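You operate a simulated robot arm through the tools that you are given. There is no shell and no other tool.

Carry out the task below with a simulated robot arm. There is one attempt and no reset: what you move stays moved.

Task
Unlock the hand press, seat the cap of the grey valve and lock it again.
Fine: valve from the TO PRESS rack into the DONE tray; leave the swing plate out; red knob back to LOCK. Set down upright: what you pick out.

The check looks at the end state, three seconds after you hand in, the way a careful person would. Anything else that was tipped, shoved, dropped, spilled or broken makes it a failure. Lids that push on must go on centred and level and be pressed home; caps that screw on are set level and turned clockwise until they are tight.

Robot
A 7-joint arm with a two-finger parallel gripper, fixed in place. Base frame: the origin is at the foot of the arm, x ahead of it, y to its left, z up; the work surface is at about z = 0. Readings come in mm, rad, newtons and seconds.
With the tool pointing down near the work surface it reaches from about 240 to 620 mm from the base axis. Its first joint turns from -1.152 to 1.152 rad. Payload 2.6 kg.
Tool frame: the origin (TCP) lies between the finger pads and is the grasp point; the fingertips stand 30 mm ahead of it; z points along the fingers, y is the line along which they close. The gripper opens to 94 mm. The fingers are 28 mm wide and 10 mm thick; the gripper's body (50 by 96 mm) begins 55 mm behind the TCP.
Orientation is told as [roll, pitch, yaw] about the base's x, y, z axes, in that order, counted from this pose: with the fingers straight down and closing along the base's y, the tool's x points along the base's -x, its y along +y and its z along -z.

Tools
- The arm moves only by the tool arm_command. Its argument "rows" is a list of rows, each a list of 3 entries, a list of its own where there are three numbers: the gripper command, from -1 (shut) to 1 (fully open), values between in proportion, then the shift along the base's x, y, z in units of 300 mm (1.0 is 300 mm), then the turn, a rotation vector about the base's x, y, z in units of 90 degrees (1.0 is 90 degrees). In form: [[jaw, [dx, dy, dz], [wx, wy, wz]], ...]. A call has 1 to 20 rows; each row is the pose to reach, as a shift and turn from the pose commanded when the call began. A call with a number of a shift or a turn outside -1 to 1 is refused whole. Each row takes 0.2 s and may step no farther than 50 mm and 0.15 rad from the row before; otherwise, or with a gripper value out of range, the whole call is refused. Where a pose cannot be reached the arm comes as near as it can. A force on the tool above 40 N (or 10 N above the force at the start of the call, whichever is more), or a blocked arm, ends the call early, and 0.2 s more pass. The fingers move at their own pace (about 72 mm/s each) and stop on an object; they squeeze with about 35 N. The grip force told is the motor's: it shows also when the fingers shut on nothing. Time passes only in rows, and 0.2 s behind the last, so rows that repeat a pose let the fingers close. The reply holds the time, the measured pose of the TCP, the force on the tool along the base axes, the opening and the grip force, in the units named above and with some noise, with the torque about the TCP (base axes, N m) and any sound that the robot's microphone picked up.
- Cameras (640 x 400 px; columns grow to the right, rows downward): "scene" is fixed at [35.4, 407.1, 572.6]; the picture's right is [-0.82, -0.57, 0.00], its down [-0.29, 0.42, -0.86] and it looks along [0.49, -0.70, -0.52] (base axes); focal length 290 px, centre (320, 200). "wrist" rides on the gripper at [76, 14, -102] in the tool frame; the picture's right is [-0.18, 0.98, 0.00], its down [-0.75, -0.14, -0.64] and it looks along [-0.63, -0.12, 0.77] (tool axes); focal length 243 px, centre (320, 200). There is no depth. A picture from a camera that has moved, and an enlarged one, comes with that camera's place and axes in the base frame and with its lens. The place of the scene camera against the robot may be out by one fixed shift of up to 25 mm in any direction.
- capture(camera): a new picture of that camera. It takes no simulated time.
- enlarge(camera, box): a new picture of the part [left, top, right, bottom] of that camera's present view, enlarged. It takes no simulated time.
- finish_job(): hands the job in; it is judged then, once.

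Places have to be worked out from the pictures, the camera data and where the tool is seen. Open the gripper and draw the arm clear of the work before you hand the job in, unless the task says otherwise.

The tools are called after "Request:" by a JSON object that holds its "fn" and its "kwargs". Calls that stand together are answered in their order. arm_command: Moves the arm, as the interface text tells. Its arguments: {"type":"object","properties":{"rows":{"type":"array"}},"required":["rows"]} The other tools are called the same way: capture (camera) takes a picture; enlarge (camera, box) takes an enlarged picture of a part of a camera's view; finish_job () hands the job in.

At the start:

```text
t: 0.0
eef_pos: [334.4, 137.3, 406.5]
tcp_rot: [0.0, 0.0, 0.001]
contact_force: [0.9, 0.5, 0.4]
moment: [-0.04, -0.03, 0.03]
finger_gap: 93.9
finger_force: 0.0
```

scene: 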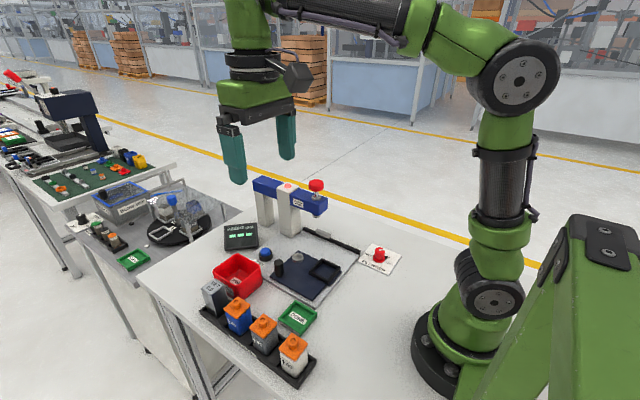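
wrist: 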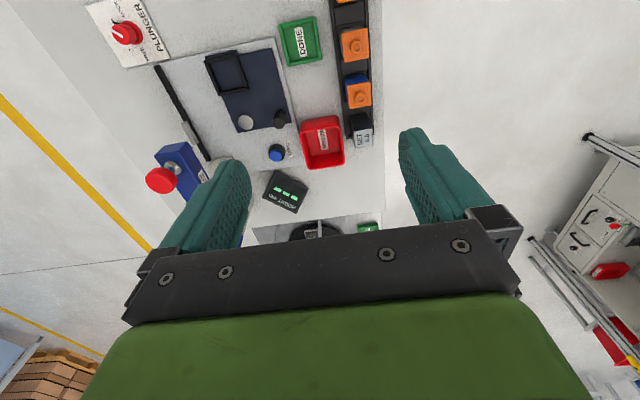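

I start by looking closely at the work area in both cameras before moving anything.

Request:
{"fn": "enlarge", "kwargs": {"camera": "scene", "box": [180, 170, 420, 320]}}

Request:
{"fn": "enlarge", "kwargs": {"camera": "scene", "box": [180, 260, 340, 390]}}

Request:
{"fn": "enlarge", "kwargs": {"camera": "wrist", "box": [80, 0, 400, 240]}}

```text
2.67 times, centred on (300, 245) of scene
camera zoom: at [35.4, 407.1, 572.6], right [-0.82, -0.57, 0.0], down [-0.29, 0.42, -0.86], along [0.49, -0.7, -0.52], focal length 774 px, centre (373, 80)
```

zoom: 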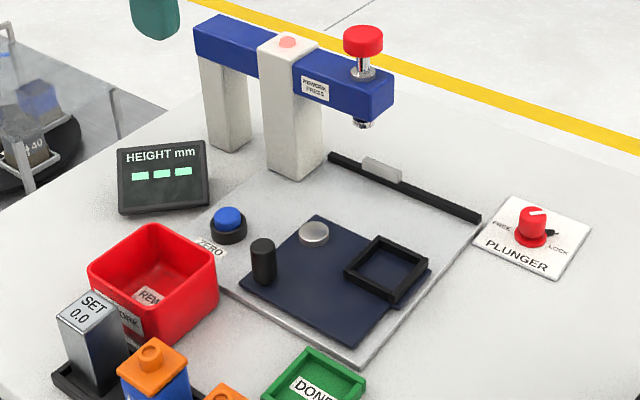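

```text
3.08 times, centred on (260, 325) of scene
camera zoom: at [35.4, 407.1, 572.6], right [-0.82, -0.57, 0.0], down [-0.29, 0.42, -0.86], along [0.49, -0.7, -0.52], focal length 893 px, centre (505, -185)
```

zoom: 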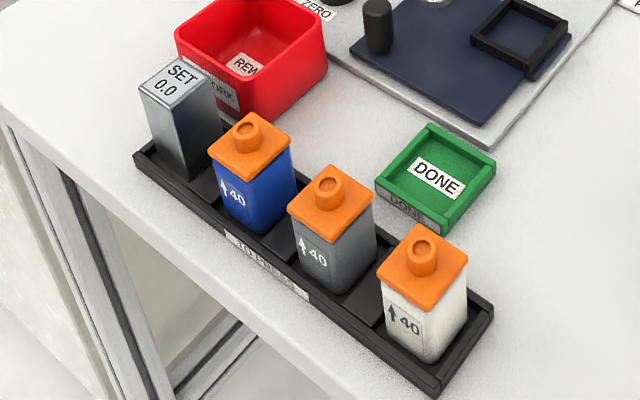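

```text
1.67 times, centred on (240, 120) of wrist
camera zoom: at [257.3, 152.6, 511.0], right [0.18, 0.98, 0.0], down [0.75, -0.14, 0.64], along [0.63, -0.12, -0.77], focal length 404 px, centre (453, 333)
```

zoom: 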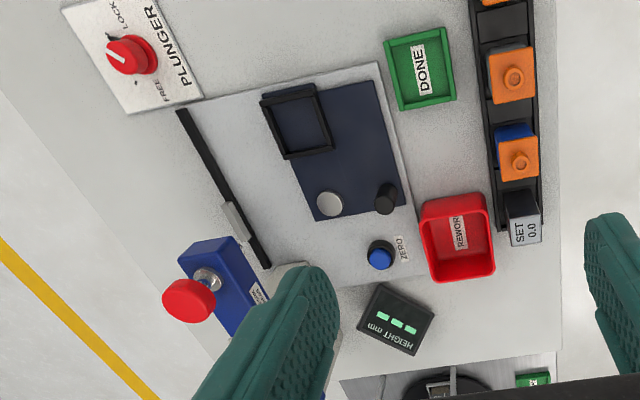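

The swing plate (pivot near (427,-40)) seems to carry the nest near (330,-37), and the ram seems to be near (430,-135). I zoom in on the knob card, the press and the nest for details.

Request:
{"fn": "enlarge", "kwargs": {"camera": "wrist", "box": [80, 0, 200, 75]}}

Request:
{"fn": "enlarge", "kwargs": {"camera": "scene", "box": [340, 230, 420, 280]}}

Request:
{"fn": "enlarge", "kwargs": {"camera": "scene", "box": [240, 165, 340, 240]}}

Request:
{"fn": "enlarge", "kwargs": {"camera": "scene", "box": [260, 230, 360, 310]}}

```text
5.33 times, centred on (140, 38) of wrist
camera zoom: at [257.3, 152.6, 511.0], right [0.18, 0.98, 0.0], down [0.75, -0.14, 0.64], along [0.63, -0.12, -0.77], focal length 1294 px, centre (1280, 1067)
```

zoom: 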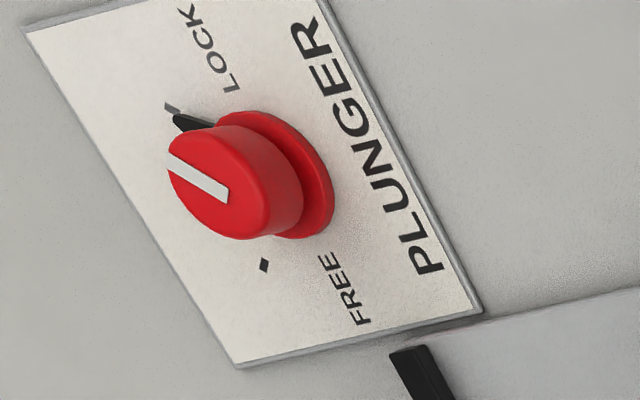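

```text
8.00 times, centred on (380, 255) of scene
camera zoom: at [35.4, 407.1, 572.6], right [-0.82, -0.57, 0.0], down [-0.29, 0.42, -0.86], along [0.49, -0.7, -0.52], focal length 2322 px, centre (-160, -240)
```

zoom: 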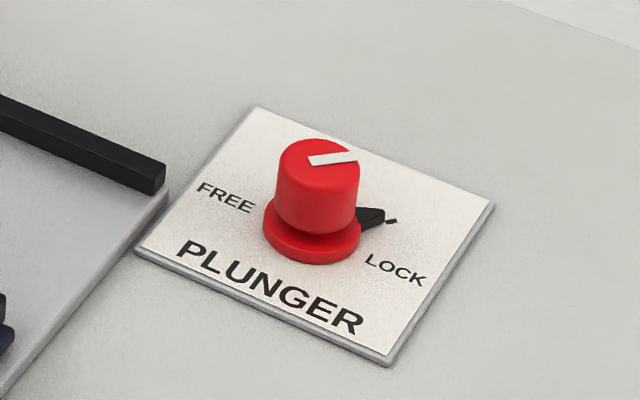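

```text
5.33 times, centred on (290, 202) of scene
camera zoom: at [35.4, 407.1, 572.6], right [-0.82, -0.57, 0.0], down [-0.29, 0.42, -0.86], along [0.49, -0.7, -0.52], focal length 1548 px, centre (480, 187)
```

zoom: 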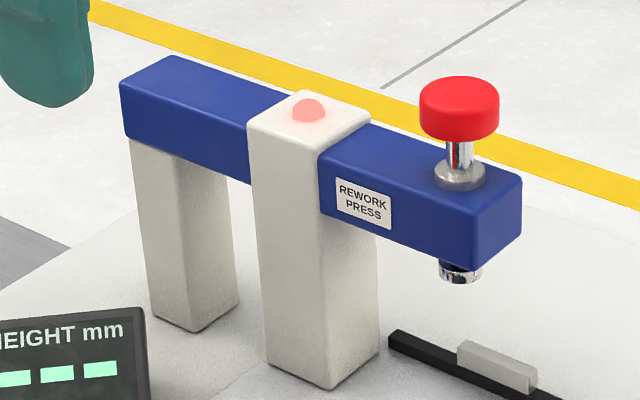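

```text
5.00 times, centred on (310, 270) of scene
camera zoom: at [35.4, 407.1, 572.6], right [-0.82, -0.57, 0.0], down [-0.29, 0.42, -0.86], along [0.49, -0.7, -0.52], focal length 1451 px, centre (370, -150)
```

zoom: 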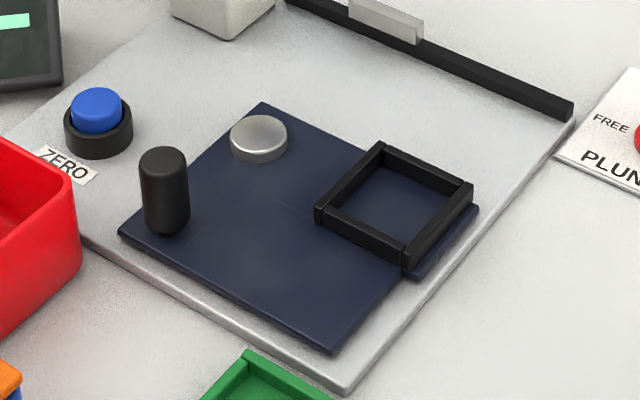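

The knob is at LOCK now. FREE lies about 80–90° counter-clockwise from it as seen from above, via the -y side. I lower the arm above the rack to see the valves closely with the wrist camera.

Request:
{"fn": "arm_command", "kwargs": {"rows": [[1, [-0.0067, 0.04, -0.1333], [0, 0, 0]], [1, [-0.0133, 0.08, -0.2667], [0, 0, 0]], [1, [-0.02, 0.12, -0.4], [0, 0, 0]], [1, [-0.0267, 0.16, -0.5333], [0, 0, 0]], [1, [-0.0333, 0.2, -0.6667], [0, 0, 0]]]}}

Request:
{"fn": "capture", "kwargs": {"camera": "wrist"}}

Request:
{"fn": "capture", "kwargs": {"camera": "scene"}}

```text
t: 1.2
eef_pos: [325.4, 197.9, 205.7]
tcp_rot: [-0.001, 0.0, 0.0]
contact_force: [0.2, 0.0, 0.3]
moment: [-0.01, -0.02, 0.0]
finger_gap: 93.9
finger_force: 0.1
```

```text
taken
camera wrist: at [248.3, 212.8, 310.4], right [0.18, 0.98, 0.0], down [0.75, -0.14, 0.64], along [0.63, -0.12, -0.77], focal length 243 px, centre (320, 200)
```

wrist: 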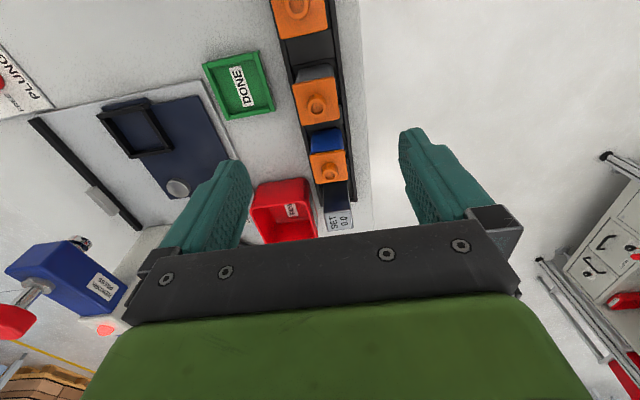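

```text
taken
```

scene: 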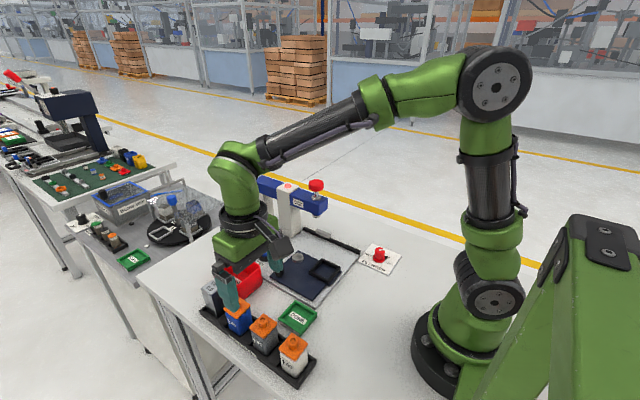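

Triangulating two wrist views puts the grey valve's boss top at about (322, 196, 84), with the valves about 73 mm apart. I zoom in for body width and heights.

Request:
{"fn": "enlarge", "kwargs": {"camera": "wrist", "box": [240, 0, 400, 100]}}

Request:
{"fn": "enlarge", "kwargs": {"camera": "wrist", "box": [180, 40, 360, 160]}}

Request:
{"fn": "enlarge", "kwargs": {"camera": "wrist", "box": [60, 70, 240, 200]}}

Request:
{"fn": "enlarge", "kwargs": {"camera": "scene", "box": [200, 270, 330, 390]}}

```text
4.00 times, centred on (320, 50) of wrist
camera zoom: at [248.3, 212.8, 310.4], right [0.18, 0.98, 0.0], down [0.75, -0.14, 0.64], along [0.63, -0.12, -0.77], focal length 970 px, centre (320, 800)
```

zoom: 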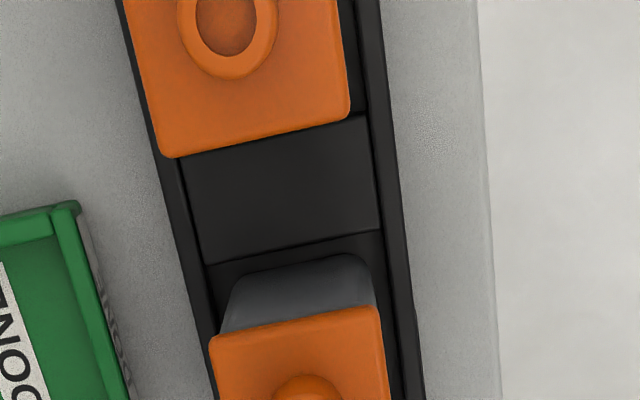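

```text
3.33 times, centred on (270, 100) of wrist
camera zoom: at [248.3, 212.8, 310.4], right [0.18, 0.98, 0.0], down [0.75, -0.14, 0.64], along [0.63, -0.12, -0.77], focal length 809 px, centre (487, 533)
```

zoom: 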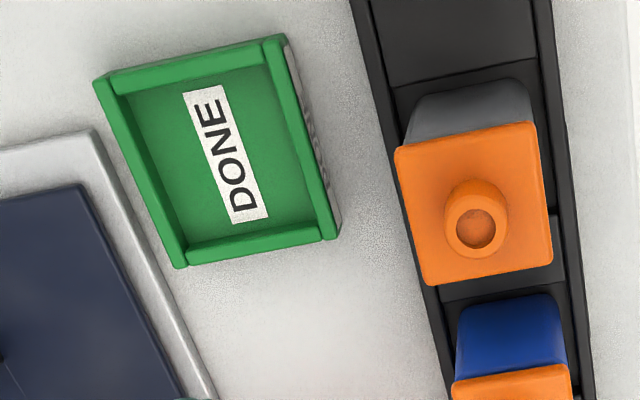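

```text
3.08 times, centred on (150, 135) of wrist
camera zoom: at [248.3, 212.8, 310.4], right [0.18, 0.98, 0.0], down [0.75, -0.14, 0.64], along [0.63, -0.12, -0.77], focal length 746 px, centre (843, 400)
```

zoom: 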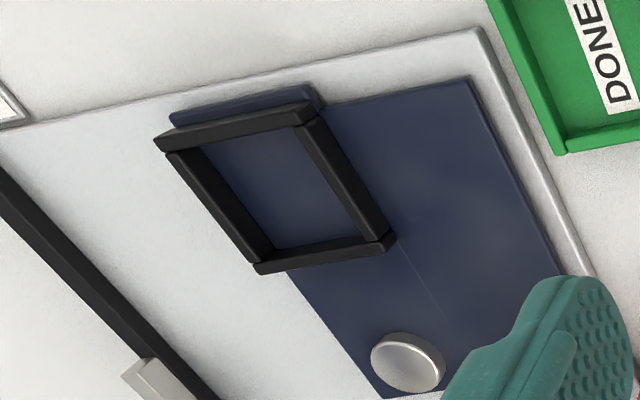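

```text
3.33 times, centred on (265, 330) of scene
camera zoom: at [35.4, 407.1, 572.6], right [-0.82, -0.57, 0.0], down [-0.29, 0.42, -0.86], along [0.49, -0.7, -0.52], focal length 967 px, centre (503, -233)
```

zoom: 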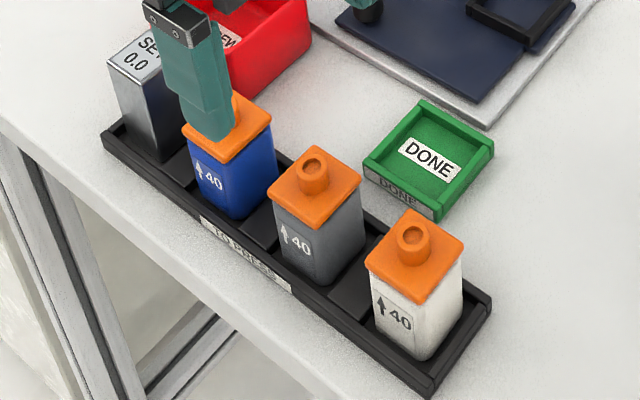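

Cap and body both come out at about 38 mm wide, nearly flush. I check the cap edge against the body at higher zoom before choosing grasp height.

Request:
{"fn": "enlarge", "kwargs": {"camera": "scene", "box": [245, 305, 315, 385]}}

Request:
{"fn": "enlarge", "kwargs": {"camera": "scene", "box": [210, 225, 310, 290]}}

```text
5.00 times, centred on (280, 345) of scene
camera zoom: at [35.4, 407.1, 572.6], right [-0.82, -0.57, 0.0], down [-0.29, 0.42, -0.86], along [0.49, -0.7, -0.52], focal length 1451 px, centre (520, -525)
```

zoom: 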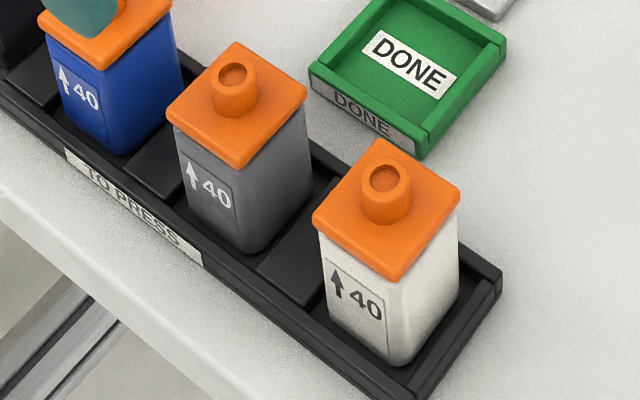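

```text
6.15 times, centred on (260, 258) of scene
camera zoom: at [35.4, 407.1, 572.6], right [-0.82, -0.57, 0.0], down [-0.29, 0.42, -0.86], along [0.49, -0.7, -0.52], focal length 1786 px, centre (689, -154)
```

zoom: 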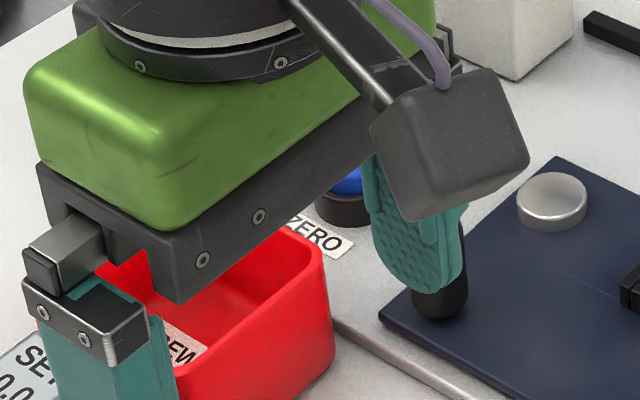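

Cap and body look flush, so I'll test the grip with a small lift later. First I unlock: I raise the arm and travel to above the PLUNGER knob, estimated at (244,-172).

Request:
{"fn": "arm_command", "kwargs": {"rows": [[1, [0, 0, 0.16], [0, 0, 0]], [1, [-0.0333, -0.15, 0.1667], [0, 0, 0]], [1, [-0.0667, -0.3, 0.1667], [0, 0, 0]], [1, [-0.1, -0.45, 0.1667], [0, 0, 0]], [1, [-0.1333, -0.6, 0.1667], [0, 0, 0]], [1, [-0.1633, -0.75, 0.1667], [0, 0, 0]], [1, [-0.19, -0.9, 0.1667], [0, 0, 0]]]}}

Request:
{"fn": "capture", "kwargs": {"camera": "wrist"}}

Request:
{"fn": "enlarge", "kwargs": {"camera": "wrist", "box": [200, 0, 440, 150]}}

```text
t: 2.8
eef_pos: [266.2, -72.4, 256.8]
tcp_rot: [0.0, 0.002, 0.003]
contact_force: [-0.7, 0.6, -0.2]
moment: [0.02, 0.0, 0.0]
finger_gap: 93.8
finger_force: 0.1
```

```text
taken
camera wrist: at [189.6, -58.2, 361.5], right [0.18, 0.98, 0.0], down [0.75, -0.14, 0.64], along [0.63, -0.12, -0.77], focal length 243 px, centre (320, 200)
```

wrist: 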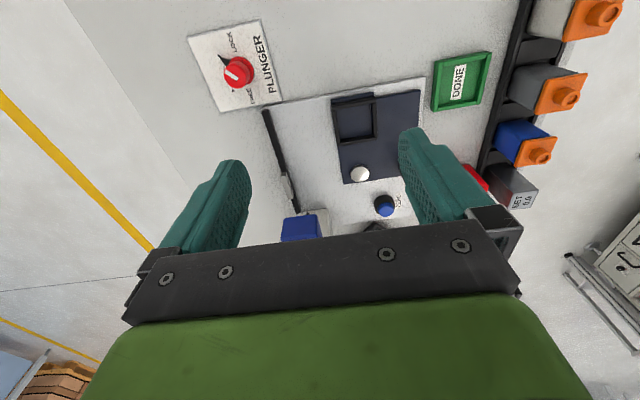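

```text
2.67 times, centred on (320, 75) of wrist
camera zoom: at [189.6, -58.2, 361.5], right [0.18, 0.98, 0.0], down [0.75, -0.14, 0.64], along [0.63, -0.12, -0.77], focal length 647 px, centre (320, 533)
```

zoom: 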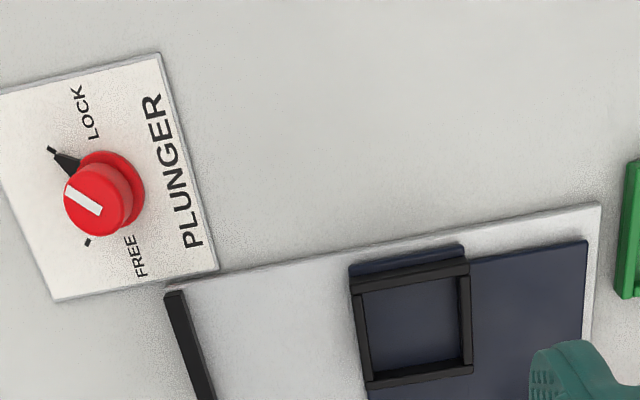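

The knob top is about (242,-172) at z≈40, pointing at LOCK. I go above it at z≈150 for a close check.

Request:
{"fn": "arm_command", "kwargs": {"rows": [[1, [-0.02, -0.083, -0.07], [0, 0, 0]], [1, [-0.04, -0.166, -0.16], [0, 0, 0]], [1, [-0.06, -0.25, -0.25], [0, 0, 0]], [1, [-0.0773, -0.332, -0.356], [0, 0, 0]]]}}

Request:
{"fn": "capture", "kwargs": {"camera": "wrist"}}

Request:
{"fn": "enlarge", "kwargs": {"camera": "wrist", "box": [230, 20, 390, 120]}}

```text
t: 3.8
eef_pos: [243.9, -171.5, 148.7]
tcp_rot: [0.0, 0.0, 0.001]
contact_force: [0.0, -1.1, 0.1]
moment: [-0.02, -0.04, 0.03]
finger_gap: 94.1
finger_force: 0.1
```

```text
taken
camera wrist: at [166.5, -156.5, 254.6], right [0.18, 0.98, 0.0], down [0.75, -0.14, 0.64], along [0.63, -0.12, -0.77], focal length 243 px, centre (320, 200)
```

wrist: 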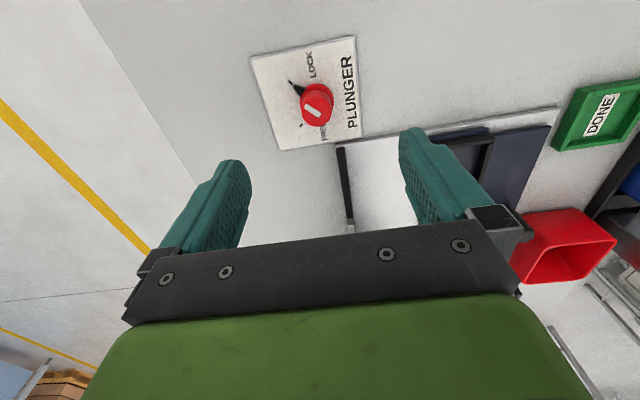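

```text
4.00 times, centred on (310, 70) of wrist
camera zoom: at [166.5, -156.5, 254.6], right [0.18, 0.98, 0.0], down [0.75, -0.14, 0.64], along [0.63, -0.12, -0.77], focal length 970 px, centre (360, 720)
```

zoom: 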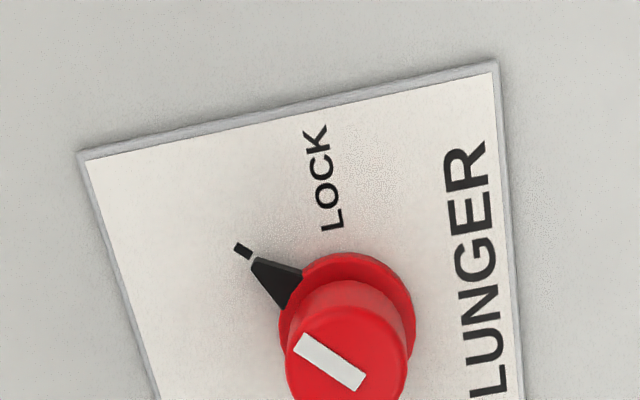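

The knob axis comes out at about (244,-173), with the top near z=38. I yaw the gripper -45°, descend so the tips are just above the flange, and check there before closing.

Request:
{"fn": "arm_command", "kwargs": {"rows": [[1, [0.001, -0.003, 0], [0, 0, -0.0834]], [1, [0.001, -0.003, 0], [0, 0, -0.1667]], [1, [0.001, -0.003, 0], [0, 0, -0.25]], [1, [0.001, -0.003, 0], [0, 0, -0.3334]], [1, [0.001, -0.003, 0], [0, 0, -0.4167]], [1, [0.001, -0.003, 0], [0, 0, -0.5]], [1, [0.001, -0.003, -0.12], [0, 0, -0.5]], [1, [0.001, -0.003, -0.24], [0, 0, -0.5]], [1, [0.001, -0.003, -0.335], [0, 0, -0.5]]]}}

Request:
{"fn": "capture", "kwargs": {"camera": "wrist"}}

Request:
{"fn": "enlarge", "kwargs": {"camera": "scene", "box": [330, 210, 430, 290]}}

```text
t: 5.8
eef_pos: [243.0, -172.4, 48.7]
tcp_rot: [0.001, -0.001, -0.786]
contact_force: [-0.1, -0.2, 0.3]
moment: [0.01, 0.0, -0.01]
finger_gap: 94.0
finger_force: 0.1
```

```text
taken
camera wrist: at [199.7, -107.7, 153.4], right [0.83, 0.56, 0.0], down [0.43, -0.63, 0.64], along [0.36, -0.53, -0.77], focal length 243 px, centre (320, 200)
```

wrist: 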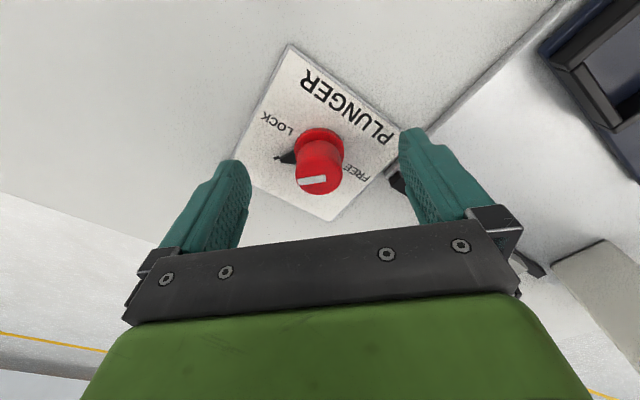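

```text
5.00 times, centred on (380, 250) of scene
camera zoom: at [35.4, 407.1, 572.6], right [-0.82, -0.57, 0.0], down [-0.29, 0.42, -0.86], along [0.49, -0.7, -0.52], focal length 1451 px, centre (20, -50)
```

zoom: 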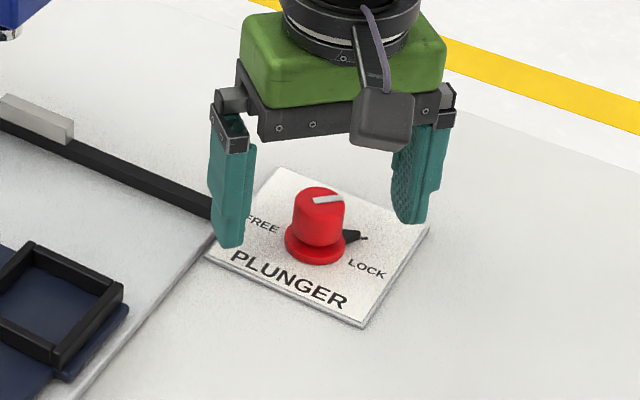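

The knob stands between the open fingers, with the estimate about 2 mm off perpendicular to the closing line. I correct that and close on the knob.

Request:
{"fn": "arm_command", "kwargs": {"rows": [[1, [0.0043, -0.0043, 0], [0, 0, 0]], [0, [0.0043, -0.0043, 0], [0, 0, 0]], [-0.4, [0.0043, -0.0043, 0], [0, 0, 0]], [-1, [0.0043, -0.0043, 0], [0, 0, 0]], [-1, [0.0043, -0.0043, 0], [0, 0, 0]], [-1, [0.0043, -0.0043, 0], [0, 0, 0]]]}}

Request:
{"fn": "capture", "kwargs": {"camera": "wrist"}}

```text
t: 7.2
eef_pos: [243.8, -174.8, 48.6]
tcp_rot: [-0.002, 0.001, -0.788]
contact_force: [-8.4, -10.5, -0.1]
moment: [0.02, 0.26, 0.02]
finger_gap: 27.2
finger_force: 45.2
```

```text
taken
camera wrist: at [200.5, -109.7, 153.8], right [0.83, 0.56, 0.0], down [0.43, -0.63, 0.64], along [0.36, -0.53, -0.77], focal length 243 px, centre (320, 200)
```

wrist: 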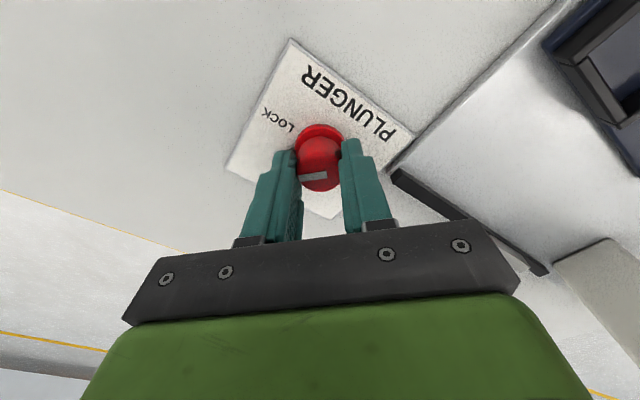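

Gripped at 27 mm, with a sideways force of about 13 N, so the knob's centre is about 1 mm toward (-,-). I relax that offset and then turn counter-clockwise in small steps, watching the torque.

Request:
{"fn": "arm_command", "kwargs": {"rows": [[-1, [-0.0035, -0.0037, 0], [0, 0, 0]], [-1, [-0.0035, -0.0037, 0], [0, 0, 0.08]], [-1, [-0.0035, -0.0037, 0], [0, 0, 0.16]], [-1, [-0.0035, -0.0037, 0], [0, 0, 0.24]]]}}

Request:
{"fn": "capture", "kwargs": {"camera": "wrist"}}

```text
t: 8.2
eef_pos: [244.6, -174.7, 48.2]
tcp_rot: [0.002, 0.001, -0.406]
contact_force: [-5.0, 0.2, -3.4]
moment: [-0.2, -0.7, 0.0]
finger_gap: 26.8
finger_force: 44.9
```

```text
taken
camera wrist: at [179.7, -131.0, 153.9], right [0.56, 0.83, 0.0], down [0.64, -0.43, 0.64], along [0.53, -0.36, -0.77], focal length 243 px, centre (320, 200)
```

wrist: 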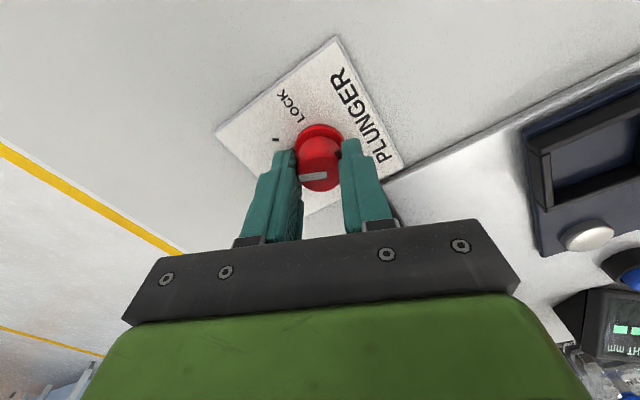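

The knob turns with the gripper (21.6° so far) at low torque. I continue toward FREE.

Request:
{"fn": "arm_command", "kwargs": {"rows": [[-1, [0, 0, 0], [0, 0, 0.09]], [-1, [0, 0, 0], [0, 0, 0.18]], [-1, [0, 0, 0], [0, 0, 0.27]], [-1, [0, 0, 0], [0, 0, 0.36]], [-1, [0, 0, 0], [0, 0, 0.45]], [-1, [0, 0, 0], [0, 0, 0.54]], [-1, [0, 0, 0], [0, 0, 0.62]], [-1, [0, 0, 0], [0, 0, 0.68]]]}}

Request:
{"fn": "capture", "kwargs": {"camera": "wrist"}}

Request:
{"fn": "enlarge", "kwargs": {"camera": "scene", "box": [330, 210, 430, 290]}}

```text
t: 10.0
eef_pos: [243.5, -175.2, 48.6]
tcp_rot: [0.001, 0.001, 0.662]
contact_force: [-3.9, 7.8, 16.3]
moment: [0.08, -0.06, -0.02]
finger_gap: 26.7
finger_force: 45.2
```

```text
taken
camera wrist: at [175.1, -210.2, 153.7], right [-0.46, 0.89, 0.0], down [0.68, 0.35, 0.64], along [0.57, 0.29, -0.77], focal length 243 px, centre (320, 200)
```

wrist: 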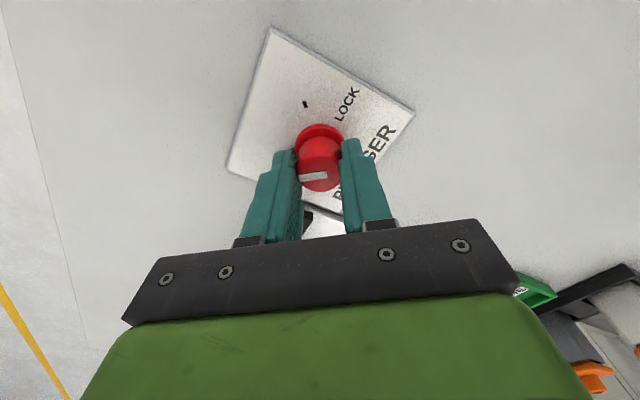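

```text
5.00 times, centred on (380, 250) of scene
camera zoom: at [35.3, 407.2, 572.6], right [-0.82, -0.57, 0.0], down [-0.29, 0.42, -0.86], along [0.49, -0.7, -0.52], focal length 1451 px, centre (20, -50)
```

zoom: 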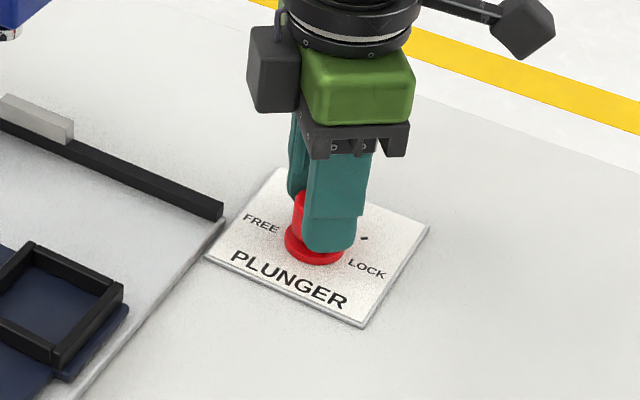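

It has turned 83° with no stop felt yet. I add about 6° more in small steps.

Request:
{"fn": "arm_command", "kwargs": {"rows": [[-1, [0, 0, 0], [0, 0, 0.03]], [-1, [0, 0, 0], [0, 0, 0.06]], [-1, [0, 0, 0], [0, 0, 0.07]]]}}

```text
t: 10.8
eef_pos: [245.2, -174.3, 49.0]
tcp_rot: [-0.002, 0.001, 0.772]
contact_force: [-3.3, 2.0, 12.7]
moment: [0.66, -0.65, -0.01]
finger_gap: 27.0
finger_force: 45.2
```

The total is now about 89°. I open the jaws, rise, and look at where the pointer sits.

Request:
{"fn": "arm_command", "kwargs": {"rows": [[0, [0, 0, 0], [0, 0, 0]], [0.6, [0, 0, 0], [0, 0, 0]], [0.6, [0, 0, 0.15], [0, 0, 0]], [0.8, [0, 0, 0.3], [0, 0, 0]], [1, [0, 0, 0.4], [0, 0, 0]]]}}

Request:
{"fn": "capture", "kwargs": {"camera": "wrist"}}

Request:
{"fn": "enlarge", "kwargs": {"camera": "scene", "box": [330, 210, 430, 290]}}

Request:
{"fn": "enlarge", "kwargs": {"camera": "scene", "box": [240, 165, 340, 240]}}

```text
t: 12.0
eef_pos: [244.7, -176.1, 170.9]
tcp_rot: [-0.001, -0.001, 0.768]
contact_force: [0.0, 0.2, -0.8]
moment: [0.01, 0.02, -0.03]
finger_gap: 93.9
finger_force: 0.0
```

```text
taken
camera wrist: at [179.0, -217.2, 274.8], right [-0.55, 0.83, 0.0], down [0.64, 0.42, 0.64], along [0.54, 0.35, -0.77], focal length 243 px, centre (320, 200)
```

wrist: 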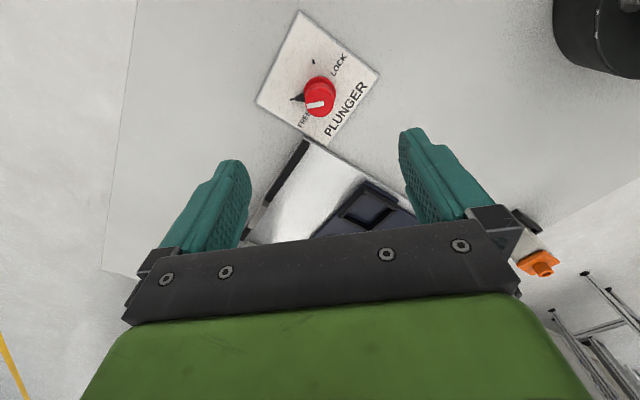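

```text
5.00 times, centred on (380, 250) of scene
camera zoom: at [35.4, 407.1, 572.6], right [-0.82, -0.57, 0.0], down [-0.29, 0.42, -0.86], along [0.49, -0.7, -0.52], focal length 1451 px, centre (20, -50)
```

zoom: 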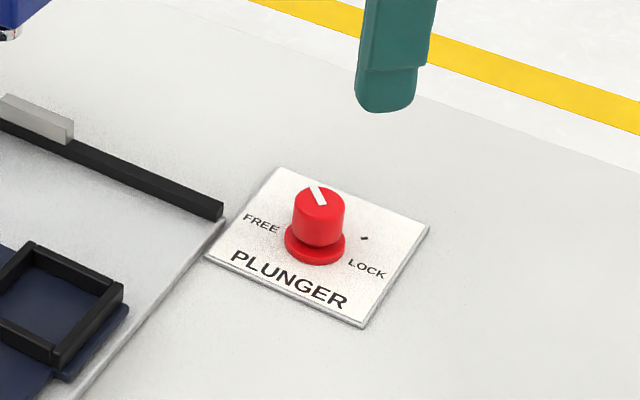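

```text
5.33 times, centred on (290, 202) of scene
camera zoom: at [35.4, 407.1, 572.6], right [-0.82, -0.57, 0.0], down [-0.29, 0.42, -0.86], along [0.49, -0.7, -0.52], focal length 1548 px, centre (480, 187)
```

zoom: 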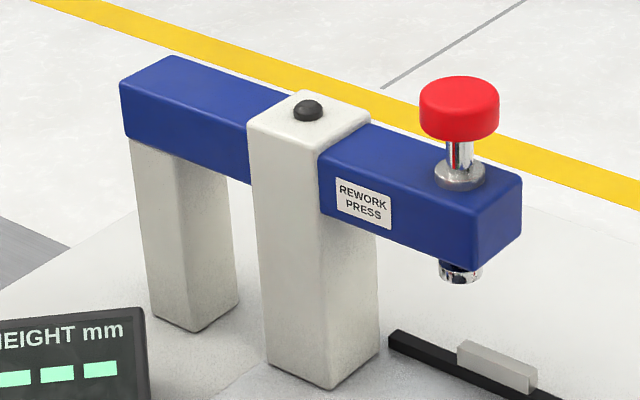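

The lamp on the press went dark, so it appears unlocked. I check the pointer against the FREE tick.

Request:
{"fn": "enlarge", "kwargs": {"camera": "wrist", "box": [250, 30, 390, 150]}}

```text
3.33 times, centred on (320, 90) of wrist
camera zoom: at [179.0, -217.2, 274.8], right [-0.55, 0.83, 0.0], down [0.64, 0.42, 0.64], along [0.54, 0.35, -0.77], focal length 809 px, centre (320, 567)
```

zoom: 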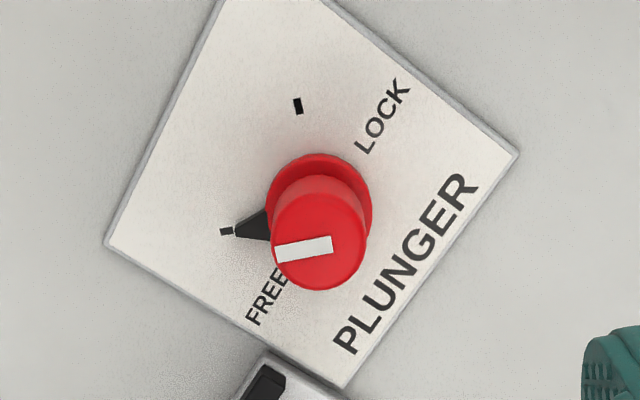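

The knob reads FREE. Next I go above the nest at yaw 0 to measure it.

Request:
{"fn": "arm_command", "kwargs": {"rows": [[1, [0.04, 0.06, 0.03], [0, 0, -0.081]], [1, [0.09, 0.14, 0.06], [0, 0, -0.163]], [1, [0.14, 0.22, 0.08], [0, 0, -0.245]], [1, [0.19, 0.31, 0.09], [0, 0, -0.326]], [1, [0.24, 0.4, 0.09], [0, 0, -0.408]], [1, [0.2943, 0.477, 0.0967], [0, 0, -0.489]]]}}

Request:
{"fn": "capture", "kwargs": {"camera": "wrist"}}

Request:
{"fn": "enlarge", "kwargs": {"camera": "wrist", "box": [220, 40, 420, 165]}}

Request:
{"fn": "enlarge", "kwargs": {"camera": "wrist", "box": [240, 110, 420, 230]}}

```text
t: 13.4
eef_pos: [331.7, -32.2, 197.7]
tcp_rot: [0.0, -0.001, 0.0]
contact_force: [0.9, -0.3, -0.2]
moment: [0.01, 0.04, 0.01]
finger_gap: 94.0
finger_force: 0.2
```

```text
taken
camera wrist: at [255.7, -17.0, 303.0], right [0.18, 0.98, 0.0], down [0.75, -0.14, 0.64], along [0.63, -0.12, -0.77], focal length 243 px, centre (320, 200)
```

wrist: 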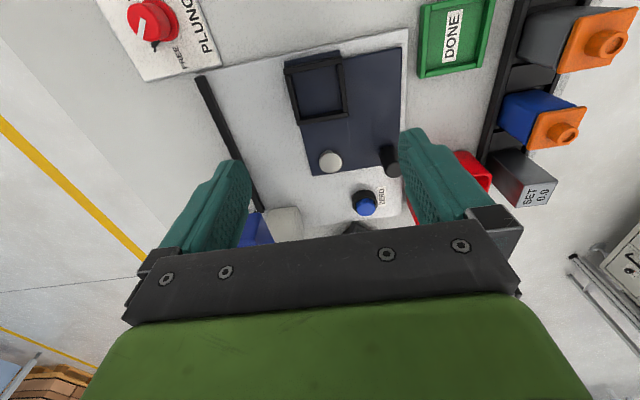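

```text
3.20 times, centred on (320, 102) of wrist
camera zoom: at [255.7, -17.0, 303.0], right [0.18, 0.98, 0.0], down [0.75, -0.14, 0.64], along [0.63, -0.12, -0.77], focal length 776 px, centre (320, 512)
```

zoom: 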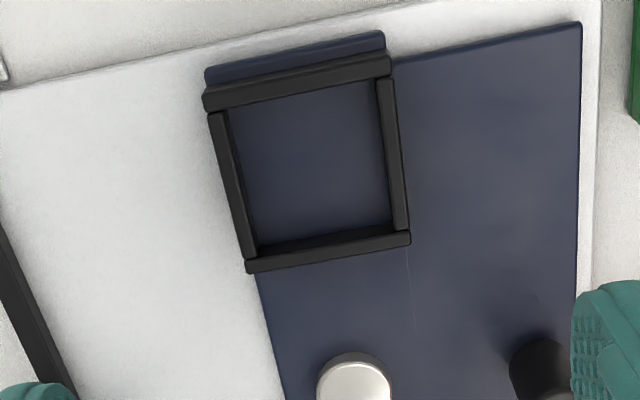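

```text
3.33 times, centred on (330, 170) of wrist
camera zoom: at [255.7, -17.0, 303.0], right [0.18, 0.98, 0.0], down [0.75, -0.14, 0.64], along [0.63, -0.12, -0.77], focal length 809 px, centre (287, 300)
```

zoom: 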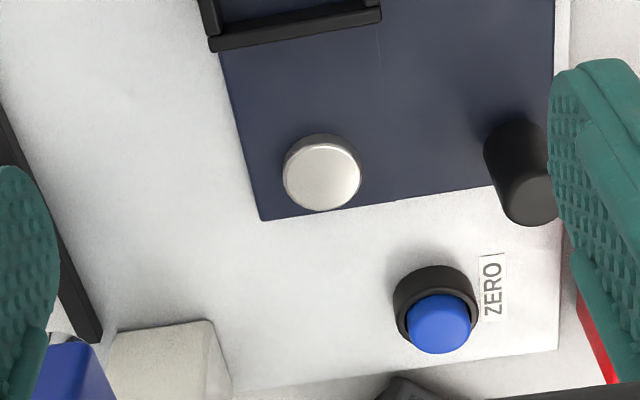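

The nest frame is axis-aligned, centred at about (337,-34) with an opening of about 50 mm. The pivot is near (425,-34.5) and the handle near (428,42), top about z 52. From this angle I check the valve side profile (cap versus body).

Request:
{"fn": "enlarge", "kwargs": {"camera": "wrist", "box": [490, 0, 640, 110]}}

Request:
{"fn": "enlarge", "kwargs": {"camera": "wrist", "box": [470, 70, 630, 220]}}

```text
3.64 times, centred on (565, 55) of wrist
camera zoom: at [255.7, -17.0, 303.0], right [0.18, 0.98, 0.0], down [0.75, -0.14, 0.64], along [0.63, -0.12, -0.77], focal length 882 px, centre (-571, 727)
```

zoom: 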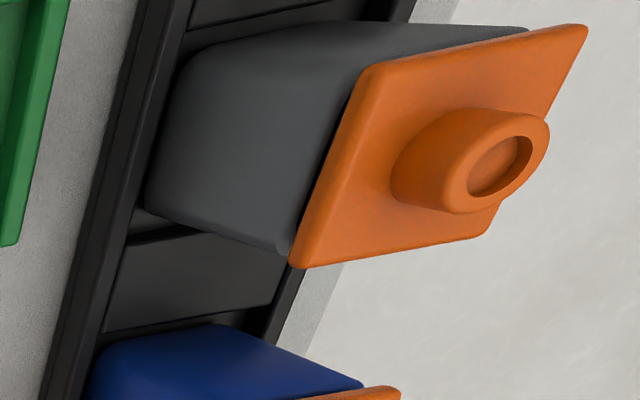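

```text
2.67 times, centred on (550, 145) of wrist
camera zoom: at [255.7, -17.0, 303.0], right [0.18, 0.98, 0.0], down [0.75, -0.14, 0.64], along [0.63, -0.12, -0.77], focal length 647 px, centre (-293, 347)
```

zoom: 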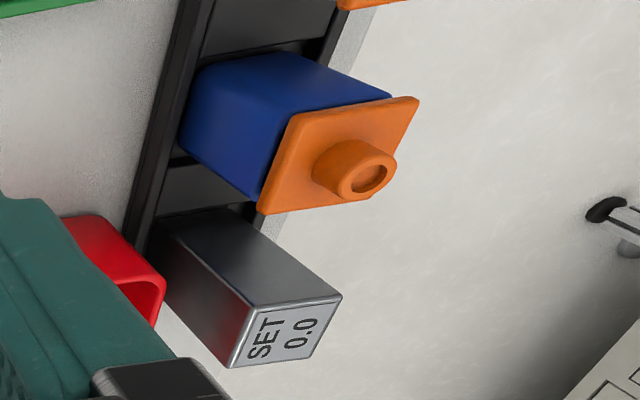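

The cap is a thin plate that may overhang the body by about 1 mm per side, so the finger profile matters. I look at the fingers closely.

Request:
{"fn": "enlarge", "kwargs": {"camera": "wrist", "box": [130, 140, 290, 260]}}

Request:
{"fn": "capture", "kwargs": {"camera": "scene"}}

Request:
{"fn": "enlarge", "kwargs": {"camera": "scene", "box": [260, 170, 400, 290]}}

```text
3.33 times, centred on (210, 200) of wrist
camera zoom: at [255.7, -17.0, 303.0], right [0.18, 0.98, 0.0], down [0.75, -0.14, 0.64], along [0.63, -0.12, -0.77], focal length 809 px, centre (687, 200)
```

zoom: 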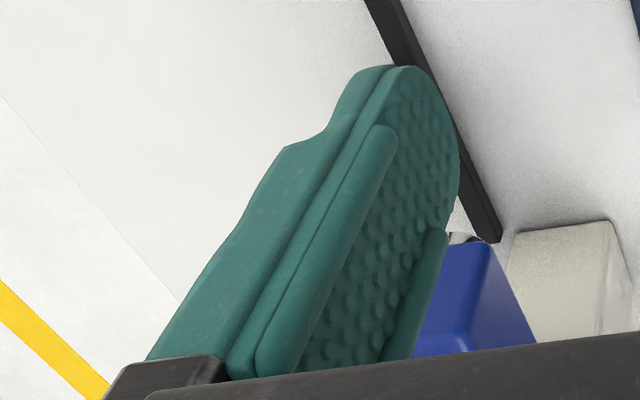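

```text
taken
```

scene: 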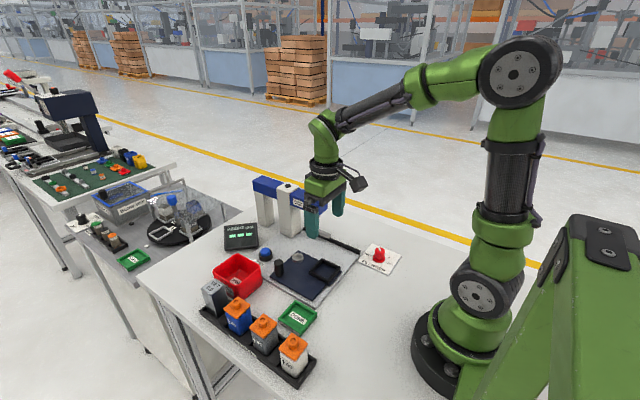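

```text
3.33 times, centred on (330, 230) of scene
camera zoom: at [35.4, 407.1, 572.6], right [-0.82, -0.57, 0.0], down [-0.29, 0.42, -0.86], along [0.49, -0.7, -0.52], focal length 967 px, centre (287, 100)
```

zoom: 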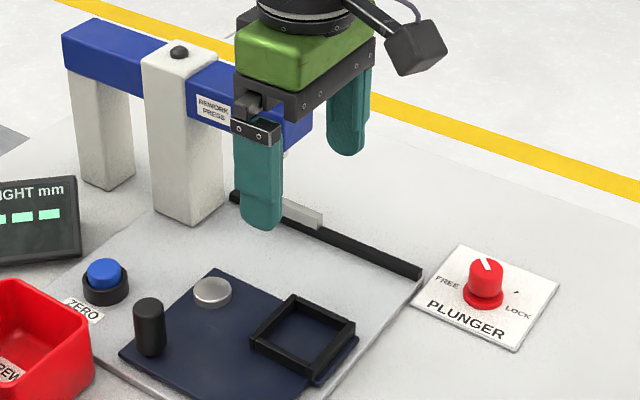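

The scene shows nothing disturbed. I move above the grey valve with the jaws set to about 62 mm and check alignment before descending.

Request:
{"fn": "arm_command", "kwargs": {"rows": [[1, [-0.006, 0.15, 0], [0, 0, 0]], [1, [-0.012, 0.3, 0], [0, 0, 0]], [0.6, [-0.018, 0.45, 0], [0, 0, 0]], [0.32, [-0.024, 0.6, 0], [0, 0, 0]], [0.32, [-0.0307, 0.7617, 0], [0, 0, 0]], [0.32, [-0.0307, 0.7617, -0.14], [0, 0, 0]]]}}

Request:
{"fn": "capture", "kwargs": {"camera": "wrist"}}

Request:
{"fn": "enlarge", "kwargs": {"camera": "scene", "box": [200, 240, 330, 390]}}

```text
t: 14.8
eef_pos: [323.0, 196.1, 155.3]
tcp_rot: [0.0, 0.0, 0.002]
contact_force: [0.5, 0.8, 0.1]
moment: [0.01, 0.0, -0.03]
finger_gap: 62.0
finger_force: 0.1
```

```text
taken
camera wrist: at [246.6, 211.0, 259.9], right [0.18, 0.98, 0.0], down [0.75, -0.14, 0.64], along [0.63, -0.12, -0.77], focal length 243 px, centre (320, 200)
```

wrist: 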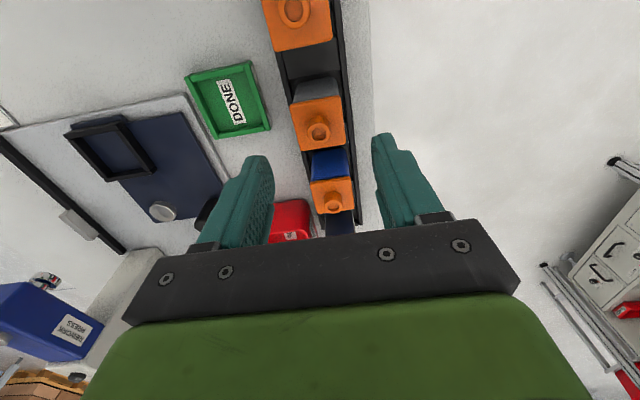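

```text
2.67 times, centred on (265, 315) of scene
camera zoom: at [35.4, 407.1, 572.6], right [-0.82, -0.57, 0.0], down [-0.29, 0.42, -0.86], along [0.49, -0.7, -0.52], focal length 774 px, centre (467, -107)
```

zoom: 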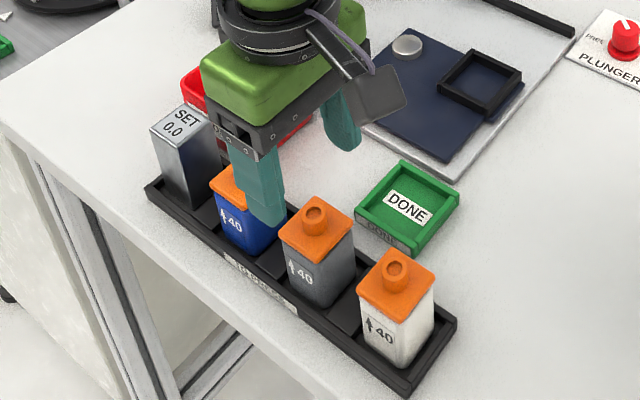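

The new view again puts the boss at (322.4,195.5), which agrees. I descend to TCP z≈56, tips above the rack lip, with the fingers either side of the valve.

Request:
{"fn": "arm_command", "kwargs": {"rows": [[0.32, [-0.0013, -0.001, -0.11], [0, 0, 0]], [0.32, [-0.0013, -0.001, -0.22], [0, 0, 0]], [0.32, [-0.0013, -0.001, -0.33], [0, 0, 0]]]}}

Request:
{"fn": "capture", "kwargs": {"camera": "wrist"}}

Request:
{"fn": "enlarge", "kwargs": {"camera": "scene", "box": [220, 280, 330, 390]}}

```text
t: 15.6
eef_pos: [322.9, 195.8, 55.1]
tcp_rot: [-0.001, 0.0, 0.003]
contact_force: [0.8, -0.2, 1.3]
moment: [0.01, -0.04, 0.02]
finger_gap: 62.3
finger_force: 0.0
```

```text
taken
camera wrist: at [246.6, 210.4, 160.1], right [0.18, 0.98, 0.0], down [0.75, -0.14, 0.64], along [0.63, -0.12, -0.77], focal length 243 px, centre (320, 200)
```

wrist: 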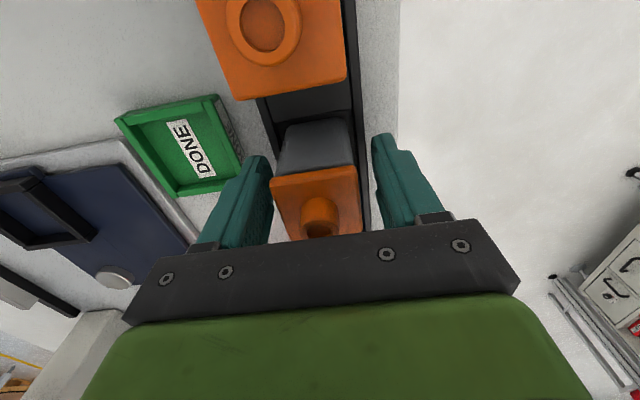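

```text
3.64 times, centred on (275, 335) of scene
camera zoom: at [35.4, 407.1, 572.6], right [-0.82, -0.57, 0.0], down [-0.29, 0.42, -0.86], along [0.49, -0.7, -0.52], focal length 1055 px, centre (484, -291)
```

zoom: 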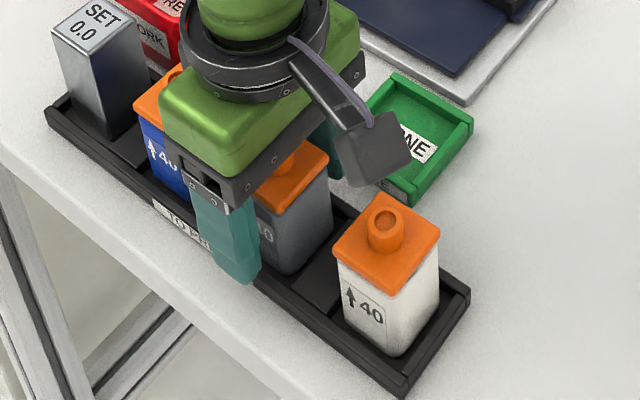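

The valve sits between the fingers. I zoom once more on cap versus body, then close.

Request:
{"fn": "enlarge", "kwargs": {"camera": "wrist", "box": [230, 100, 400, 240]}}

Request:
{"fn": "arm_command", "kwargs": {"rows": [[0, [0, 0, 0], [0, 0, 0]], [-0.4, [0, 0, 0], [0, 0, 0]], [-0.6, [0, 0, 0], [0, 0, 0]], [-0.6, [0, 0, 0], [0, 0, 0]]]}}

Request:
{"fn": "enlarge", "kwargs": {"camera": "wrist", "box": [230, 100, 400, 240]}}

```text
2.86 times, centred on (315, 170) of wrist
camera zoom: at [246.6, 210.4, 160.1], right [0.18, 0.98, 0.0], down [0.75, -0.14, 0.64], along [0.63, -0.12, -0.77], focal length 693 px, centre (334, 286)
```

zoom: 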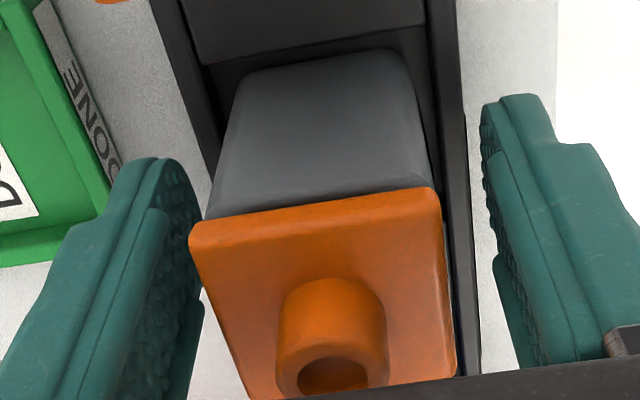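

```text
t: 16.6
eef_pos: [324.3, 195.4, 55.6]
tcp_rot: [0.001, 0.001, 0.002]
contact_force: [1.0, 0.3, 0.8]
moment: [0.0, 0.01, 0.0]
finger_gap: 43.9
finger_force: 35.0
```

```text
2.86 times, centred on (315, 170) of wrist
camera zoom: at [246.6, 210.5, 160.5], right [0.18, 0.98, 0.0], down [0.75, -0.14, 0.64], along [0.63, -0.12, -0.77], focal length 693 px, centre (334, 286)
```

zoom: 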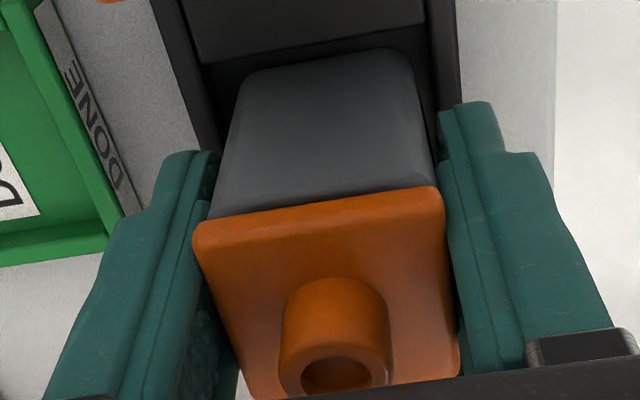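

The fingers stopped at 44 mm, which probably includes the ridges on the pads. I lift 4 mm as a test and check the weight and picture for whether the body comes along.

Request:
{"fn": "arm_command", "kwargs": {"rows": [[-1, [0, 0, 0], [0, 0, 0]], [-1, [0, 0, 0.007], [0, 0, 0]], [-1, [0, 0, 0.0133], [0, 0, 0]], [-1, [0, 0, 0.0133], [0, 0, 0]]]}}

Request:
{"fn": "enlarge", "kwargs": {"camera": "wrist", "box": [230, 100, 400, 240]}}

Request:
{"fn": "enlarge", "kwargs": {"camera": "scene", "box": [220, 280, 330, 390]}}

```text
t: 17.6
eef_pos: [322.5, 195.8, 60.7]
tcp_rot: [0.001, -0.001, 0.002]
contact_force: [-0.6, 0.4, -0.9]
moment: [-0.03, 0.01, -0.01]
finger_gap: 43.6
finger_force: 34.9
```

```text
2.86 times, centred on (315, 170) of wrist
camera zoom: at [246.3, 210.8, 165.2], right [0.18, 0.98, 0.0], down [0.75, -0.14, 0.64], along [0.63, -0.12, -0.77], focal length 693 px, centre (334, 286)
```

zoom: 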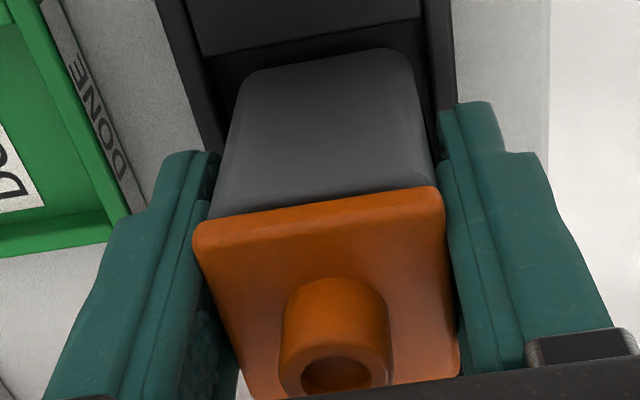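

```text
3.64 times, centred on (275, 335) of scene
camera zoom: at [35.4, 407.1, 572.6], right [-0.82, -0.57, 0.0], down [-0.29, 0.42, -0.86], along [0.49, -0.7, -0.52], focal length 1055 px, centre (484, -291)
```

zoom: 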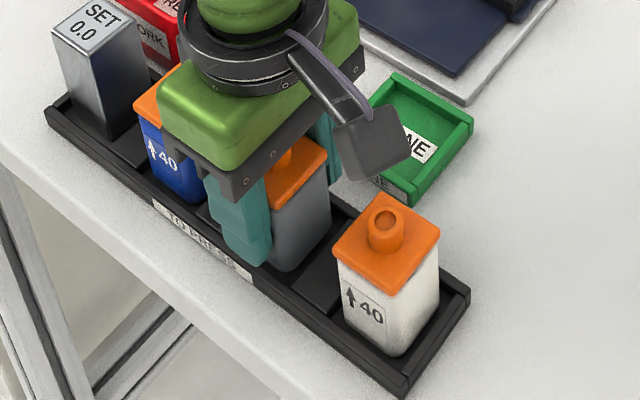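

In the wrist view the body kept its place relative to the gripper while the tray shifted, so the whole valve is held. I lift further, slowly, and re-check.

Request:
{"fn": "arm_command", "kwargs": {"rows": [[-1, [0, 0, 0.04], [0, 0, 0]], [-1, [0, 0, 0.08], [0, 0, 0]], [-1, [0, 0, 0.12], [0, 0, 0]], [-1, [0, 0, 0.16], [0, 0, 0]], [-1, [0, 0, 0.2], [0, 0, 0]], [-1, [0, 0, 0.25], [0, 0, 0]], [-1, [0, 0, 0.25], [0, 0, 0]]]}}

Request:
{"fn": "capture", "kwargs": {"camera": "wrist"}}

Request:
{"fn": "enlarge", "kwargs": {"camera": "scene", "box": [200, 230, 350, 390]}}

```text
t: 19.2
eef_pos: [324.2, 196.0, 137.0]
tcp_rot: [0.0, 0.0, 0.002]
contact_force: [0.0, -1.1, -1.1]
moment: [0.03, -0.01, 0.01]
finger_gap: 43.9
finger_force: 35.1
```

```text
taken
camera wrist: at [246.7, 211.1, 241.2], right [0.18, 0.98, 0.0], down [0.75, -0.14, 0.64], along [0.63, -0.12, -0.77], focal length 243 px, centre (320, 200)
```

wrist: 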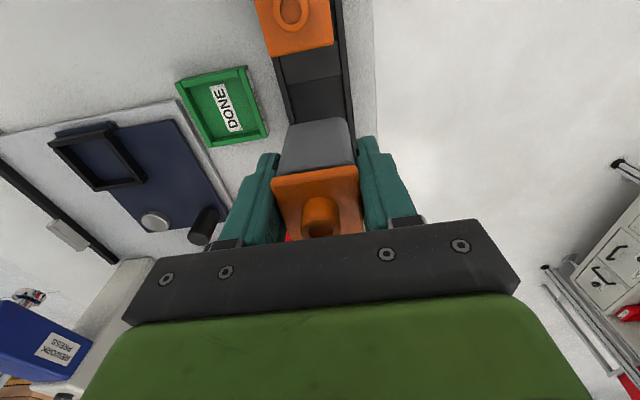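

```text
2.50 times, centred on (275, 310) of scene
camera zoom: at [35.4, 407.1, 572.6], right [-0.82, -0.57, 0.0], down [-0.29, 0.42, -0.86], along [0.49, -0.7, -0.52], focal length 726 px, centre (432, -75)
```

zoom: 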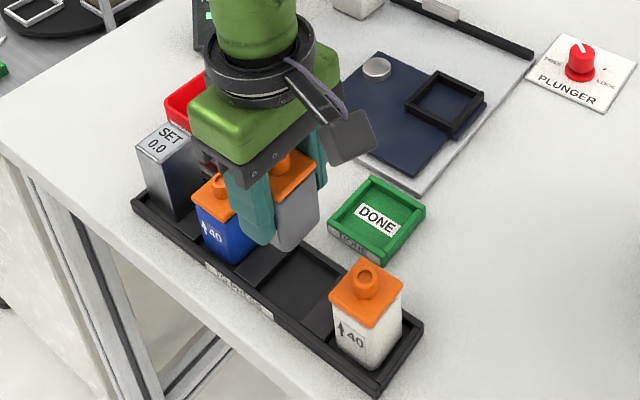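

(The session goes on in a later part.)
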